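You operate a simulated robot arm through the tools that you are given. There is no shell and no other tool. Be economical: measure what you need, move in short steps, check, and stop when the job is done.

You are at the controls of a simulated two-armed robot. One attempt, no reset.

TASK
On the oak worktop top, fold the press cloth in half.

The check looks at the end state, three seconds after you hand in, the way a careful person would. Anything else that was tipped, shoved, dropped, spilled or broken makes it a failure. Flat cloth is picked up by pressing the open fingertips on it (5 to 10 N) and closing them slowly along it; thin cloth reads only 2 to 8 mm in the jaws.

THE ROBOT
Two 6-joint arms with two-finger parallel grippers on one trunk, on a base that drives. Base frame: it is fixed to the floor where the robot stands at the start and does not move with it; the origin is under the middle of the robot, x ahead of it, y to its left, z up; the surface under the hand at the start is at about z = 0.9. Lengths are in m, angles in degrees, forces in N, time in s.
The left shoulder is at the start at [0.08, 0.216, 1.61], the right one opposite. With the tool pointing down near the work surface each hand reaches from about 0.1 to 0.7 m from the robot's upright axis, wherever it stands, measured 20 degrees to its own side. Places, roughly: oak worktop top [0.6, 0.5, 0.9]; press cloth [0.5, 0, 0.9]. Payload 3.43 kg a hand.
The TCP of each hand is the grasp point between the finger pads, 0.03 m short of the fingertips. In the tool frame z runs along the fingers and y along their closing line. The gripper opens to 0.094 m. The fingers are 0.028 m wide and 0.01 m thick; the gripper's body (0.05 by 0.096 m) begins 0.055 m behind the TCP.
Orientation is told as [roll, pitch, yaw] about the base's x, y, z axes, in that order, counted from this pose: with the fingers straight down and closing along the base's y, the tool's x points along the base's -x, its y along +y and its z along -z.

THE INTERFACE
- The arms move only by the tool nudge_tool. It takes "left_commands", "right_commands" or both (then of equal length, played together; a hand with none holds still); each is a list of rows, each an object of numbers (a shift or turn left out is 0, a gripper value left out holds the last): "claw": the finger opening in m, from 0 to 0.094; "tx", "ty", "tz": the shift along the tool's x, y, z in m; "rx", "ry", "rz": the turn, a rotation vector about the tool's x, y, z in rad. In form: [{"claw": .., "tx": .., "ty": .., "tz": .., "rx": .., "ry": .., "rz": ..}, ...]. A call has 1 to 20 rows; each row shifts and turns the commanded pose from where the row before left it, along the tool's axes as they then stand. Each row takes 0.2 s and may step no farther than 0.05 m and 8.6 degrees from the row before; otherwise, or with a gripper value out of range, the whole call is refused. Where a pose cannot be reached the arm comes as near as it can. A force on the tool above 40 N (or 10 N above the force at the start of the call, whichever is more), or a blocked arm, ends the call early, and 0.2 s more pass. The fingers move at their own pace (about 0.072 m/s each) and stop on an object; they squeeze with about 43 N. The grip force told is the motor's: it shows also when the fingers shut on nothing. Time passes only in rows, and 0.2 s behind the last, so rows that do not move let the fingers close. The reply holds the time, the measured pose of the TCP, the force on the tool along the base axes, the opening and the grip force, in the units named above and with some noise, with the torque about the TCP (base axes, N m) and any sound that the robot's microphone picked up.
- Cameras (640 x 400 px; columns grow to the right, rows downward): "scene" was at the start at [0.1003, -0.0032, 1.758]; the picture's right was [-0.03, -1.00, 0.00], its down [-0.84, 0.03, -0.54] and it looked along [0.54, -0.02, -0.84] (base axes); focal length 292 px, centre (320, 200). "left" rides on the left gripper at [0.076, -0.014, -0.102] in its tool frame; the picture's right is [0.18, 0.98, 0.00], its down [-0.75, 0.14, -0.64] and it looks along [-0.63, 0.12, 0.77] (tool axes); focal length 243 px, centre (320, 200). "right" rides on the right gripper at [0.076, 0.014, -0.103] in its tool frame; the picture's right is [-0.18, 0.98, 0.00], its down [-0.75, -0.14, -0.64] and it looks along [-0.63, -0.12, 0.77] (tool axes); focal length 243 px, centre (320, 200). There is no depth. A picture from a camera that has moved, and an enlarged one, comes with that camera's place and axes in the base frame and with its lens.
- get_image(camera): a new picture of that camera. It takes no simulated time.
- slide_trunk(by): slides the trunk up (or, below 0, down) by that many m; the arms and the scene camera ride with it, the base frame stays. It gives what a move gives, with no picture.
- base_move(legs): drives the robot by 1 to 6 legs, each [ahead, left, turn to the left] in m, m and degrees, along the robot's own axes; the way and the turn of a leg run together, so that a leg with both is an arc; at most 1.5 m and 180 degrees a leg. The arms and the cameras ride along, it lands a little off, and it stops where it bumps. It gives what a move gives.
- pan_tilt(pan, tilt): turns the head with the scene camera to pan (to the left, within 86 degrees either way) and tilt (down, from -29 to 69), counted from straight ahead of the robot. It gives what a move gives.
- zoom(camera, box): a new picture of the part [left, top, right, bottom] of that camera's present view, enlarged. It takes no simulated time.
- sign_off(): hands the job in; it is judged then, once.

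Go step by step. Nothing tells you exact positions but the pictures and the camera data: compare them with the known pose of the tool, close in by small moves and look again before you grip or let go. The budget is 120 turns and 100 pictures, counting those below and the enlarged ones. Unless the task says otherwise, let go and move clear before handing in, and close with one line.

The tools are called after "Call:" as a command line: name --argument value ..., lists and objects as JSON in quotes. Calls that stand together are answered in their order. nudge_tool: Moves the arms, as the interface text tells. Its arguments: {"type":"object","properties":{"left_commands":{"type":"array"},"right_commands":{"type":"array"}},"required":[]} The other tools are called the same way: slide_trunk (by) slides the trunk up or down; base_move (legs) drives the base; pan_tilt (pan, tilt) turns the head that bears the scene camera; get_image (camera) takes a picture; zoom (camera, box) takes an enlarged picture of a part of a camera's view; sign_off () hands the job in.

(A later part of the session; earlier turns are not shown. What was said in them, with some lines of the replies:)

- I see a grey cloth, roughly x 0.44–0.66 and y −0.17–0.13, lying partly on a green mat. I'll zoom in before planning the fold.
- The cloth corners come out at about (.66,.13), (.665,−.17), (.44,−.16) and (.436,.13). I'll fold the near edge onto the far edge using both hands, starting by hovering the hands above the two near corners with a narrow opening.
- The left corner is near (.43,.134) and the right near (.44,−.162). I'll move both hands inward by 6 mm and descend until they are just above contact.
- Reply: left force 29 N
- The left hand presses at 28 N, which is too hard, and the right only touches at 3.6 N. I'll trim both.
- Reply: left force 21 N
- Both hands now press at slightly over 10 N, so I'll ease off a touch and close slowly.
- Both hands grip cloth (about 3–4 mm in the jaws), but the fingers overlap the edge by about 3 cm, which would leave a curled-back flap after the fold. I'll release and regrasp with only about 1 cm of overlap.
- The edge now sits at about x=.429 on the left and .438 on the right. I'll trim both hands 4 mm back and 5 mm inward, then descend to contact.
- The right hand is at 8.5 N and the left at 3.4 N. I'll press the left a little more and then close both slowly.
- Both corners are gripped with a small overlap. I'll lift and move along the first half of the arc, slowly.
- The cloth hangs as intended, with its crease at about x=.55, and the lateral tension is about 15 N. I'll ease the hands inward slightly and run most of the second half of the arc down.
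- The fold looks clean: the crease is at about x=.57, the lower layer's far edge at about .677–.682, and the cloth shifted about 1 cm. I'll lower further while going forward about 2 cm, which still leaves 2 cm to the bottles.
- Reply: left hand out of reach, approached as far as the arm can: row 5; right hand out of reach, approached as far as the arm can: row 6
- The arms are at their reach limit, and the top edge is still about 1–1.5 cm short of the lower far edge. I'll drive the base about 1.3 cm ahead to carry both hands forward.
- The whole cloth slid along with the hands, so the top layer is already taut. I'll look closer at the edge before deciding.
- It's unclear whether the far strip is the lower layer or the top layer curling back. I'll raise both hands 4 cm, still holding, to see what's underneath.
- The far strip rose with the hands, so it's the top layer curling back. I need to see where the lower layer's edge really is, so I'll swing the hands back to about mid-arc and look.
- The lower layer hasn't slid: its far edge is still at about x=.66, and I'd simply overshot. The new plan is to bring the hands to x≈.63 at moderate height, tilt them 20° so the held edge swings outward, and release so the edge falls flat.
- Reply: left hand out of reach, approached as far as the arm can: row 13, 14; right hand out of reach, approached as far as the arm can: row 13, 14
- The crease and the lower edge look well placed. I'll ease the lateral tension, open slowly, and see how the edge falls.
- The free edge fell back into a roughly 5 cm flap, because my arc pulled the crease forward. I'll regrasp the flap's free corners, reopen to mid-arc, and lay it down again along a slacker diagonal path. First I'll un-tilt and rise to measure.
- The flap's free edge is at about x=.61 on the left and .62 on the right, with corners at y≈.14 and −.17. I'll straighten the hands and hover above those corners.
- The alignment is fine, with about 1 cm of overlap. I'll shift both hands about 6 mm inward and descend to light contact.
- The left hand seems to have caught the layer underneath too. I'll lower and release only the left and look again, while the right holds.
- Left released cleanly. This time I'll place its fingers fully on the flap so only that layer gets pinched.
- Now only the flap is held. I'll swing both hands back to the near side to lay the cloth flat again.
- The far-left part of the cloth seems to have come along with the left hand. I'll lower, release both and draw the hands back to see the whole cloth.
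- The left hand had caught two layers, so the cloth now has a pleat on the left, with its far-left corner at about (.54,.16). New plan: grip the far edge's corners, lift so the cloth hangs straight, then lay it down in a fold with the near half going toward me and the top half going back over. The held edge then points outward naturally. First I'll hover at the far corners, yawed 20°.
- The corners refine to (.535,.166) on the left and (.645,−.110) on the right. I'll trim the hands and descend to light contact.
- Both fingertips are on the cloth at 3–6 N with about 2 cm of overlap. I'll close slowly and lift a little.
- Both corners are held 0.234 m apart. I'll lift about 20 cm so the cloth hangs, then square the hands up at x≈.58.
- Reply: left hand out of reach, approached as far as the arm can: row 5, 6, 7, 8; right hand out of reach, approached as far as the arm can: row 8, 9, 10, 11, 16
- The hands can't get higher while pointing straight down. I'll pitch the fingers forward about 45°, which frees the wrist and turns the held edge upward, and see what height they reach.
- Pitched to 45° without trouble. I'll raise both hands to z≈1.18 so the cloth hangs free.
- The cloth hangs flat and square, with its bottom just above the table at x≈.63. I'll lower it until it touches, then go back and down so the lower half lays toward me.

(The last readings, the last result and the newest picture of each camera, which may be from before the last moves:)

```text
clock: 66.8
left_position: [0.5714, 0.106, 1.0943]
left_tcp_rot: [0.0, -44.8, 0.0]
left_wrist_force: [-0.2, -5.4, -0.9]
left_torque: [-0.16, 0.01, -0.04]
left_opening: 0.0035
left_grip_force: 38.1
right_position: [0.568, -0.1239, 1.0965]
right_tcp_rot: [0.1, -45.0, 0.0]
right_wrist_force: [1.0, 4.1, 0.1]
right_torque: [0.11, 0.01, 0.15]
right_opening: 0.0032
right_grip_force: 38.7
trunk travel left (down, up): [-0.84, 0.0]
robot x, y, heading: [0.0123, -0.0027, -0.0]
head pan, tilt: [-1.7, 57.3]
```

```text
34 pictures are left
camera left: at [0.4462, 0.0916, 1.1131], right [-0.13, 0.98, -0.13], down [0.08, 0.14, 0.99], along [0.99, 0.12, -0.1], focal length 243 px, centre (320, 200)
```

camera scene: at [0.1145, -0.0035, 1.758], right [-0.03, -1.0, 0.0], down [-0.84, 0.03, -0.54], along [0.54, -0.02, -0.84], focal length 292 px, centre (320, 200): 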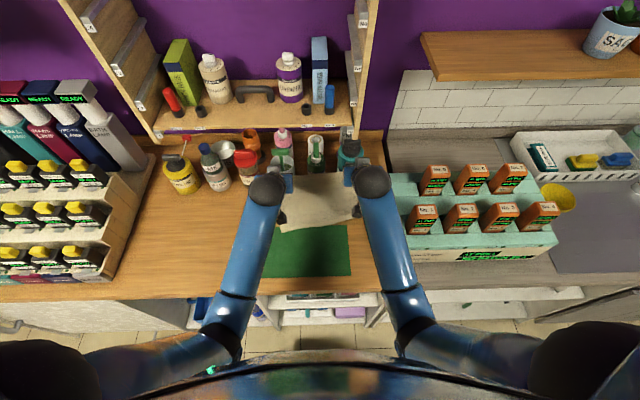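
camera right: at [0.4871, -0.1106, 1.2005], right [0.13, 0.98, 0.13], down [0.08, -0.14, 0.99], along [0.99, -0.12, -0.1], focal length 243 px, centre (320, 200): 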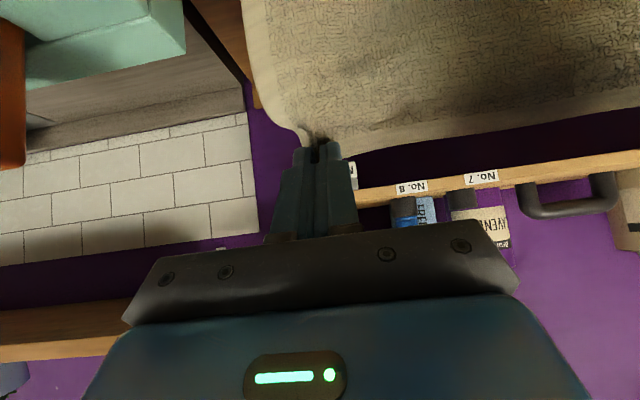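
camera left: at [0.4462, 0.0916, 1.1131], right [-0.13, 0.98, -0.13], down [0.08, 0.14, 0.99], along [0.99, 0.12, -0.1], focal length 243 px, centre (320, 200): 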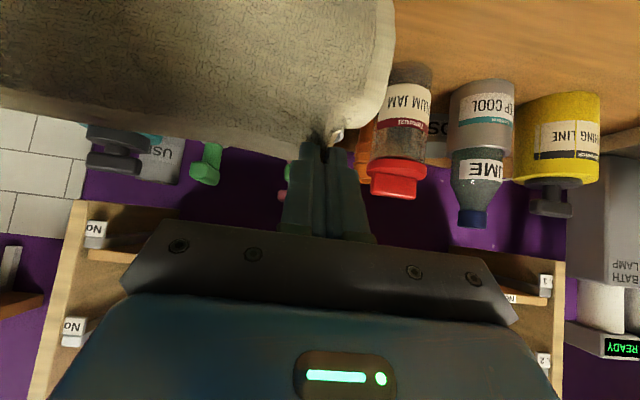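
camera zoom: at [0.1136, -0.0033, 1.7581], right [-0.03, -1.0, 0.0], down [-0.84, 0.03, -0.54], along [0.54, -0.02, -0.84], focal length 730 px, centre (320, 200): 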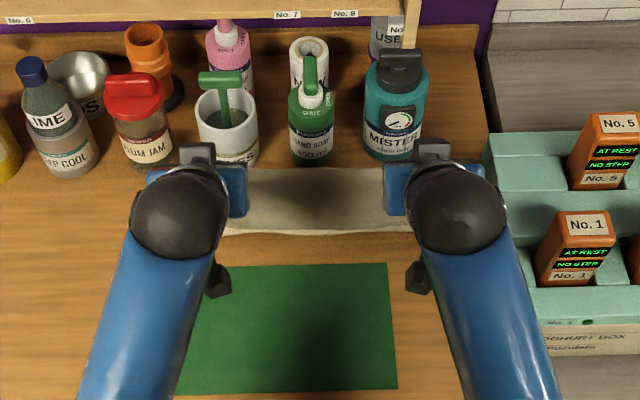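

It looks like the bottom edge stayed at about x=.62 with the cloth starting to lay toward me. I'll continue the backward diagonal.

Call:
nudge_tool --left_commands '[{"tx": 0.0152, "tz": 0.0004}, {"tx": 0.0152, "tz": 0.0004}, {"tx": 0.0152, "tz": 0.0004}, {"tx": 0.0152, "tz": 0.0004}, {"tx": 0.0152, "tz": 0.0004}, {"tx": 0.0152, "tz": 0.0004}, {}]' --right_commands '[{"tx": 0.0152, "tz": 0.0004}, {"tx": 0.0152, "tz": 0.0004}, {"tx": 0.0152, "tz": 0.0004}, {"tx": 0.0152, "tz": 0.0004}, {"tx": 0.0152, "tz": 0.0004}, {"tx": 0.0152, "tz": 0.0004}, {}]'

Call:
zoom --camera "scene" --box '[220, 120, 420, 280]'

Call:
get_image --camera "left"

```text
clock: 68.4
left_position: [0.5096, 0.1039, 1.027]
left_tcp_rot: [0.0, -44.7, 0.1]
left_wrist_force: [-0.6, -3.9, -0.5]
left_torque: [-0.16, 0.04, 0.0]
left_opening: 0.0036
left_grip_force: 37.8
right_position: [0.5094, -0.1255, 1.0284]
right_tcp_rot: [0.0, -44.8, 0.0]
right_wrist_force: [0.2, 4.9, -0.2]
right_torque: [0.07, -0.03, 0.15]
right_opening: 0.0033
right_grip_force: 37.7
trunk travel left (down, up): [-0.84, 0.0]
robot x, y, heading: [0.0108, -0.0032, 0.1]
head pan, tilt: [-1.7, 57.3]
```

```text
2.50 times, centred on (320, 200) of scene
camera zoom: at [0.114, -0.0033, 1.758], right [-0.03, -1.0, 0.0], down [-0.84, 0.03, -0.54], along [0.54, -0.02, -0.84], focal length 730 px, centre (320, 200)
```

zoom: 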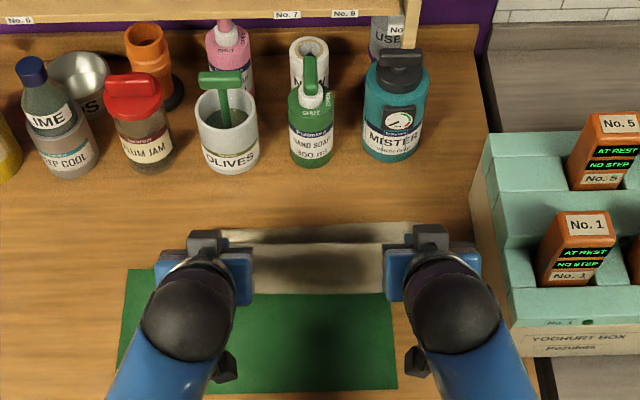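

```text
32 pictures are left
camera left: at [0.3837, 0.0903, 1.0466], right [-0.13, 0.98, -0.13], down [0.08, 0.14, 0.99], along [0.99, 0.12, -0.1], focal length 243 px, centre (320, 200)
```

left: 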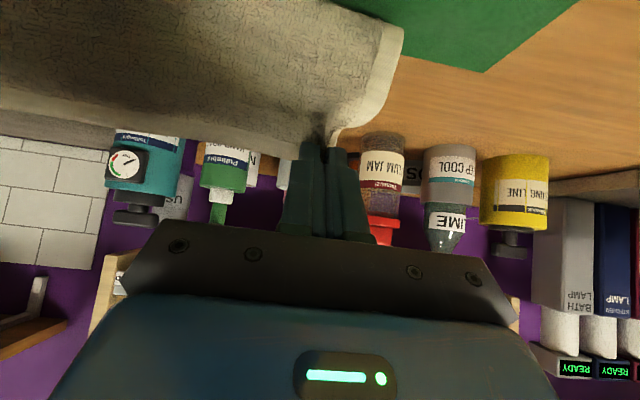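

The lower edge is laid at x≈.623 and the crease is forming at about .52. I'll go back 1 cm more, turn the hands upright, and then lay the top half forward.

Call:
nudge_tool --left_commands '[{"tx": 0.017, "tz": 0.0004}, {"ry": 0.13}, {"ry": 0.13}, {"ry": 0.13}, {"ry": 0.13}, {"ry": 0.13}, {"ry": 0.13}, {"tx": -0.01, "tz": 0.004}, {"tx": -0.008, "tz": 0.011}, {"tx": -0.01, "tz": 0.011}, {"tx": -0.01, "tz": 0.011}, {}]' --right_commands '[{"tx": 0.017, "tz": 0.0004}, {"ry": 0.13}, {"ry": 0.13}, {"ry": 0.13}, {"ry": 0.13}, {"ry": 0.13}, {"ry": 0.13}, {"tx": -0.01, "tz": 0.004}, {"tx": -0.008, "tz": 0.011}, {"tx": -0.01, "tz": 0.011}, {"tx": -0.01, "tz": 0.011}, {}]'

Call:
zoom --camera "scene" --box '[220, 120, 420, 280]'

Call:
get_image --camera "left"

Call:
get_image --camera "right"

```text
clock: 71.0
left_position: [0.535, 0.1062, 0.9798]
left_tcp_rot: [0.1, 0.0, 0.0]
left_wrist_force: [-0.8, -6.9, 0.4]
left_torque: [-0.21, -0.02, 0.1]
left_opening: 0.0035
left_grip_force: 37.8
right_position: [0.5324, -0.1258, 0.9824]
right_tcp_rot: [0.0, -0.1, 0.0]
right_wrist_force: [-0.9, 5.4, -0.3]
right_torque: [0.21, -0.05, 0.0]
right_opening: 0.0033
right_grip_force: 37.4
trunk travel left (down, up): [-0.84, 0.0]
robot x, y, heading: [0.0111, -0.0005, -0.1]
head pan, tilt: [-1.7, 57.3]
```

```text
2.50 times, centred on (320, 200) of scene
camera zoom: at [0.1131, -0.0033, 1.7581], right [-0.03, -1.0, 0.0], down [-0.84, 0.03, -0.54], along [0.54, -0.02, -0.84], focal length 730 px, centre (320, 200)
```

zoom: 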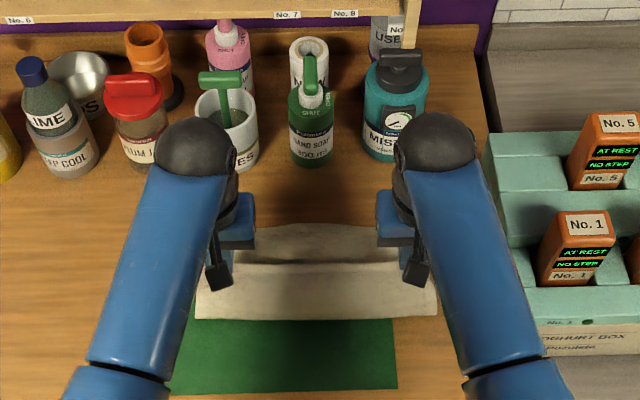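

```text
30 pictures are left
camera left: at [0.4588, 0.0918, 1.082], right [-0.18, 0.98, 0.0], down [0.75, 0.14, 0.64], along [0.63, 0.12, -0.77], focal length 243 px, centre (320, 200)
```

left: 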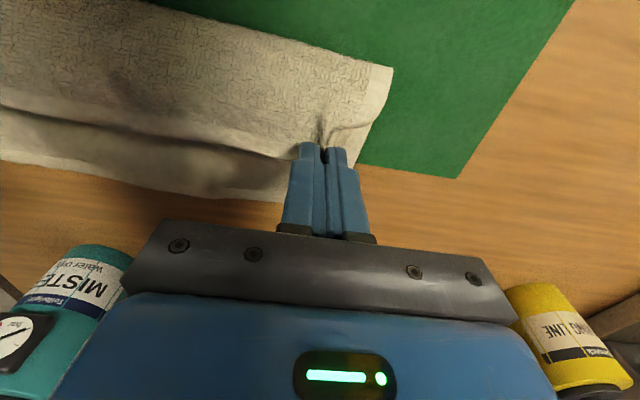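

```text
29 pictures are left
camera right: at [0.457, -0.1106, 1.0846], right [0.18, 0.98, 0.0], down [0.75, -0.14, 0.64], along [0.63, -0.12, -0.76], focal length 243 px, centre (320, 200)
```

right: 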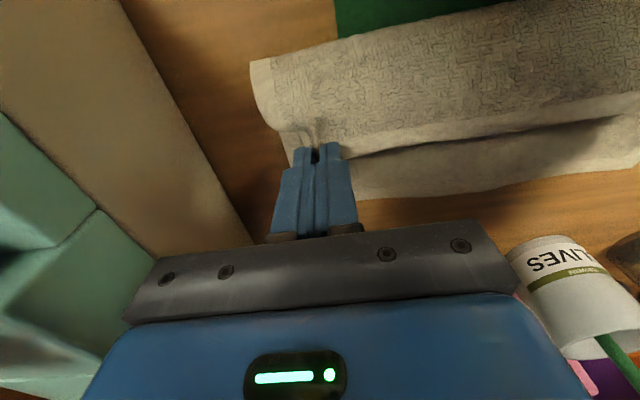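

The top half is folding over cleanly: the lower edge is at x≈.614 and the crease at about .49. I'll lay the held edge forward to x≈.614.

Call:
nudge_tool --left_commands '[{"tx": -0.01, "tz": 0.009}, {"tx": -0.01, "tz": 0.009}, {"tx": -0.01, "tz": 0.009}, {"tx": -0.011, "tz": 0.004}, {"tx": -0.011, "tz": 0.004}, {"tx": -0.01, "tz": 0.001}, {"tx": -0.01}, {}]' --right_commands '[{"tx": -0.01, "tz": 0.009}, {"tx": -0.011, "tz": 0.009}, {"tx": -0.011, "tz": 0.009}, {"tx": -0.011, "tz": 0.004}, {"tx": -0.011, "tz": 0.004}, {"tx": -0.011, "tz": 0.001}, {"tx": -0.01, "tz": 0.002}, {}]'

Call:
zoom --camera "scene" --box '[240, 150, 400, 250]'

Call:
get_image --camera "left"

Call:
get_image --camera "right"

```text
clock: 72.8
left_position: [0.6082, 0.1066, 0.9439]
left_tcp_rot: [0.1, 0.0, 0.0]
left_wrist_force: [-0.1, -6.1, 0.0]
left_torque: [-0.18, -0.01, 0.09]
left_opening: 0.0033
left_grip_force: 38.3
right_position: [0.6079, -0.1254, 0.9436]
right_tcp_rot: [0.0, -0.2, 0.0]
right_wrist_force: [-0.1, 6.5, 0.1]
right_torque: [0.19, -0.01, 0.05]
right_opening: 0.0031
right_grip_force: 38.3
trunk travel left (down, up): [-0.84, 0.0]
robot x, y, heading: [0.0161, 0.001, 0.0]
head pan, tilt: [-1.7, 57.3]
```

```text
4.00 times, centred on (320, 200) of scene
camera zoom: at [0.1138, -0.0034, 1.758], right [-0.03, -1.0, 0.0], down [-0.84, 0.03, -0.54], along [0.54, -0.02, -0.84], focal length 1169 px, centre (320, 200)
```

zoom: 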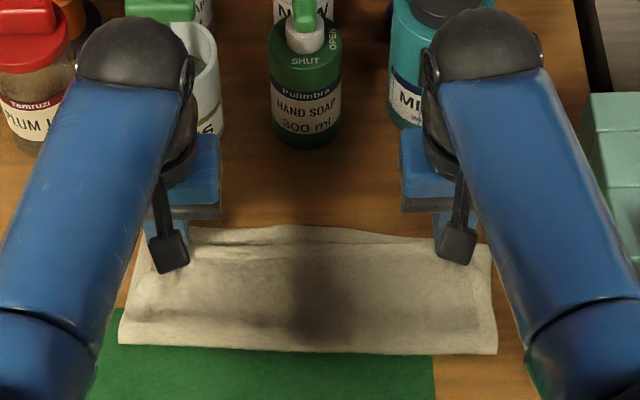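

```text
27 pictures are left
camera left: at [0.5317, 0.092, 1.0451], right [-0.18, 0.98, 0.0], down [0.75, 0.14, 0.64], along [0.63, 0.12, -0.77], focal length 243 px, centre (320, 200)
```

left: 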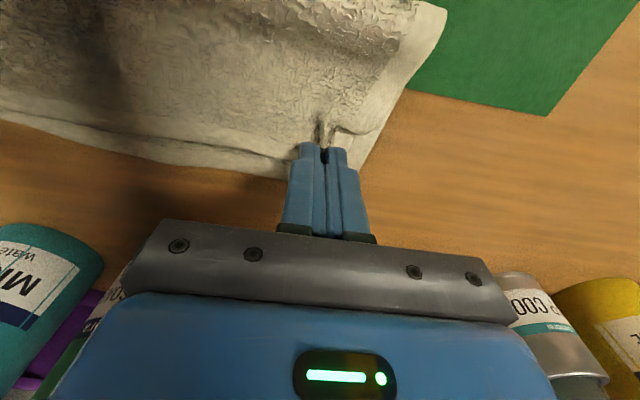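

```text
26 pictures are left
camera right: at [0.5328, -0.1106, 1.0465], right [0.18, 0.98, 0.0], down [0.75, -0.14, 0.64], along [0.63, -0.12, -0.76], focal length 243 px, centre (320, 200)
```

right: 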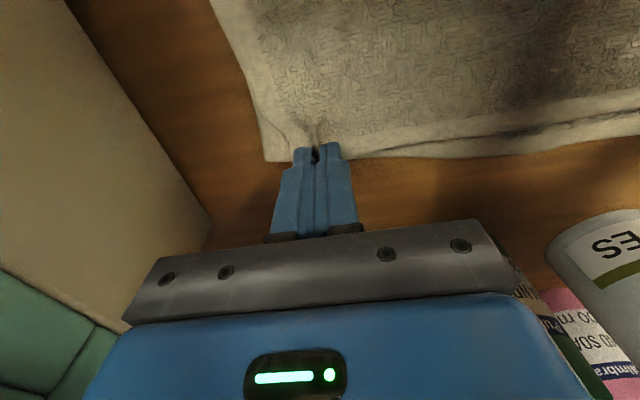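

The edges line up within about 1 cm. I'll lower to the surface, ease the lateral tension, open slowly and rise.

Call:
nudge_tool --left_commands '[{"tz": 0.004, "ty": -0.001}, {"tz": 0.002, "ty": -0.001}, {}, {"claw": 0.006}, {"claw": 0.01}, {"claw": 0.016}, {"claw": 0.022}, {}, {"tz": -0.008}, {"tz": -0.012}, {"tz": -0.02}, {"tz": -0.03}, {}]' --right_commands '[{"tz": 0.004, "ty": 0.001}, {"tz": 0.002, "ty": 0.001}, {}, {"claw": 0.006}, {"claw": 0.01}, {"claw": 0.016}, {"claw": 0.022}, {}, {"tz": -0.008}, {"tz": -0.012}, {"tz": -0.02}, {"tz": -0.03}, {}]'

Call:
get_image --camera "left"

Call:
get_image --camera "right"

Call:
zoom --camera "scene" --box '[240, 150, 400, 250]'

```text
clock: 75.6
left_position: [0.6073, 0.1064, 1.0082]
left_tcp_rot: [0.0, 0.0, 0.1]
left_wrist_force: [0.0, -0.1, -0.1]
left_torque: [0.01, 0.01, -0.01]
left_opening: 0.022
left_grip_force: 0.2
right_position: [0.6072, -0.1225, 1.0071]
right_tcp_rot: [0.0, -0.2, 0.0]
right_wrist_force: [-0.5, -0.2, -0.3]
right_torque: [-0.01, -0.02, -0.04]
right_opening: 0.0222
right_grip_force: 0.1
trunk travel left (down, up): [-0.84, 0.0]
robot x, y, heading: [0.014, -0.0017, 0.1]
head pan, tilt: [-1.7, 57.3]
```

```text
25 pictures are left
camera left: at [0.5316, 0.0923, 1.1099], right [-0.18, 0.98, 0.0], down [0.75, 0.14, 0.64], along [0.63, 0.12, -0.77], focal length 243 px, centre (320, 200)
```

left: 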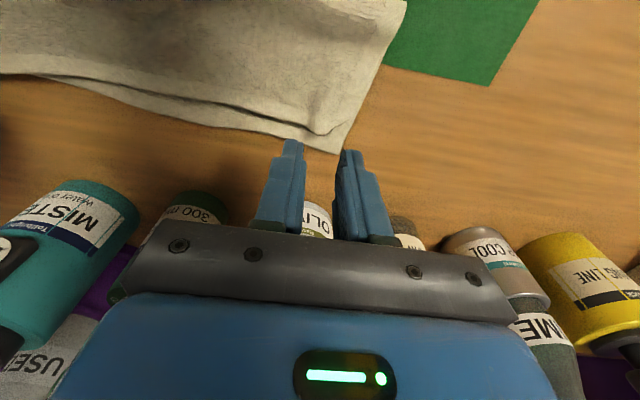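

```text
24 pictures are left
camera right: at [0.5321, -0.1074, 1.1111], right [0.18, 0.98, 0.0], down [0.75, -0.14, 0.64], along [0.63, -0.12, -0.77], focal length 243 px, centre (320, 200)
```

right: 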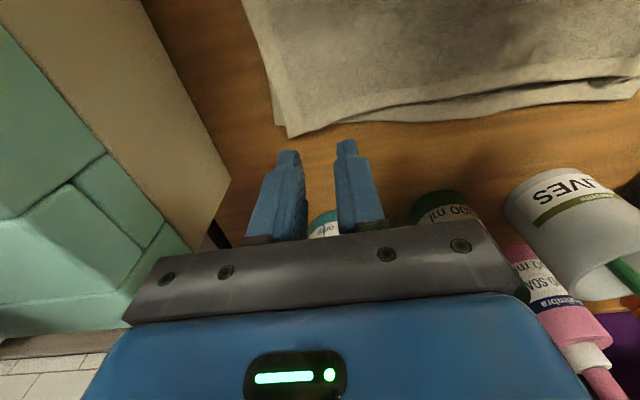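

```text
4.00 times, centred on (320, 200) of scene
camera zoom: at [0.114, -0.0032, 1.758], right [-0.03, -1.0, 0.0], down [-0.84, 0.03, -0.54], along [0.54, -0.02, -0.84], focal length 1169 px, centre (320, 200)
```

zoom: 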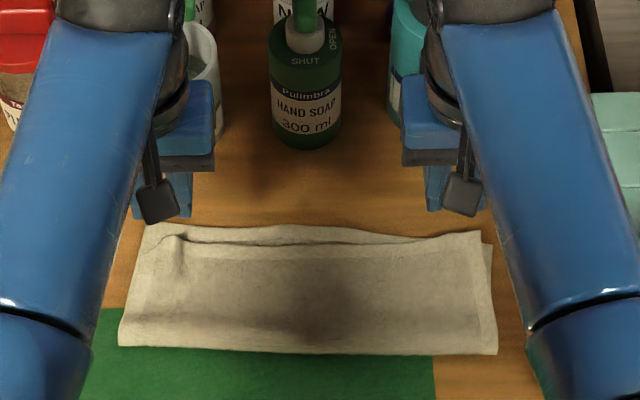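

The cloth is folded nicely, with the edges nearly coincident. I'll lift the hands clear and move them to the sides for an unobstructed check.

Call:
nudge_tool --left_commands '[{"tz": -0.03}, {"tz": -0.03}, {"ty": 0.04, "tx": 0.02}, {"ty": 0.04, "tx": 0.02}, {"ty": 0.04, "tx": 0.02}, {}]' --right_commands '[{"tz": -0.03}, {"tz": -0.03}, {"tx": 0.04}, {"tx": 0.04}, {"tx": 0.04, "ty": -0.015}, {"tx": 0.04, "ty": -0.015}]'

Call:
zoom --camera "scene" --box '[240, 130, 400, 250]'

Call:
get_image --camera "scene"

```text
clock: 77.0
left_position: [0.5467, 0.224, 1.069]
left_tcp_rot: [0.2, -0.1, 0.0]
left_wrist_force: [0.4, 0.0, 0.9]
left_torque: [0.04, 0.01, 0.01]
left_opening: 0.0219
left_grip_force: 0.0
right_position: [0.4502, -0.1534, 1.0485]
right_tcp_rot: [0.0, -0.5, 0.0]
right_wrist_force: [-0.1, -0.8, 1.0]
right_torque: [0.01, 0.0, 0.02]
right_opening: 0.0222
right_grip_force: 0.1
right hand out of reach, approached as far as the arm can: row 5, 6
trunk travel left (down, up): [-0.84, 0.0]
robot x, y, heading: [0.0151, 0.0009, -0.0]
head pan, tilt: [-1.7, 57.3]
```

```text
3.33 times, centred on (320, 190) of scene
camera zoom: at [0.1121, -0.0053, 1.7582], right [-0.03, -1.0, 0.0], down [-0.84, 0.03, -0.54], along [0.54, -0.02, -0.84], focal length 974 px, centre (320, 233)
```

zoom: 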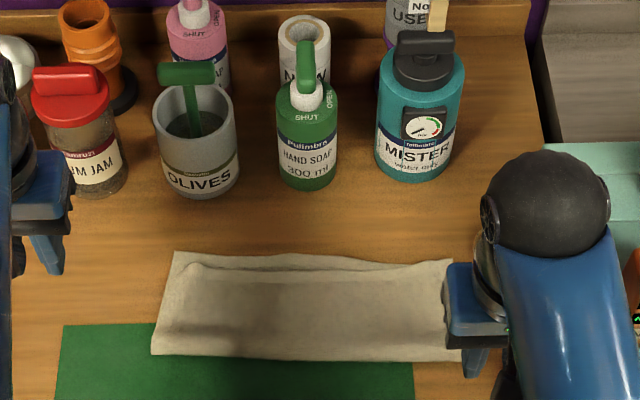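

```text
21 pictures are left
camera scene: at [0.1121, -0.0053, 1.7582], right [-0.03, -1.0, 0.0], down [-0.84, 0.03, -0.54], along [0.54, -0.02, -0.84], focal length 292 px, centre (320, 200)
```

scene: 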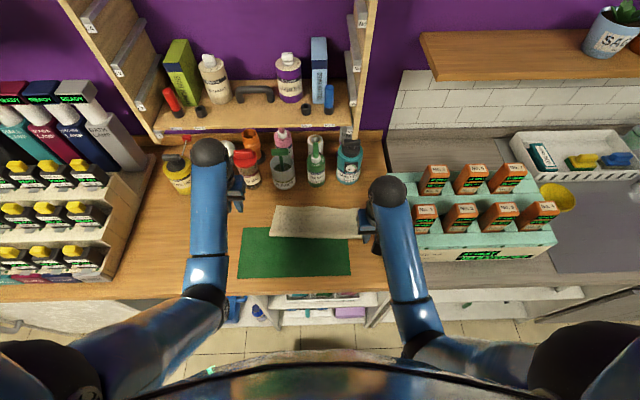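

The cloth lies folded in half, its edges aligned to about a centimetre. Nothing else was disturbed and both hands are clear, so I'm handing in.

Call:
sign_off

```text
The job is handed in.
```

The press cloth is folded in half on the oak worktop, with the edges aligned to about a centimetre (the top edge falls 1 to 1.5 cm short on the left). The first attempt left a pleat, so I picked the cloth up and folded it again; it now sits a few centimetres nearer the robot, and nothing else looks moved.
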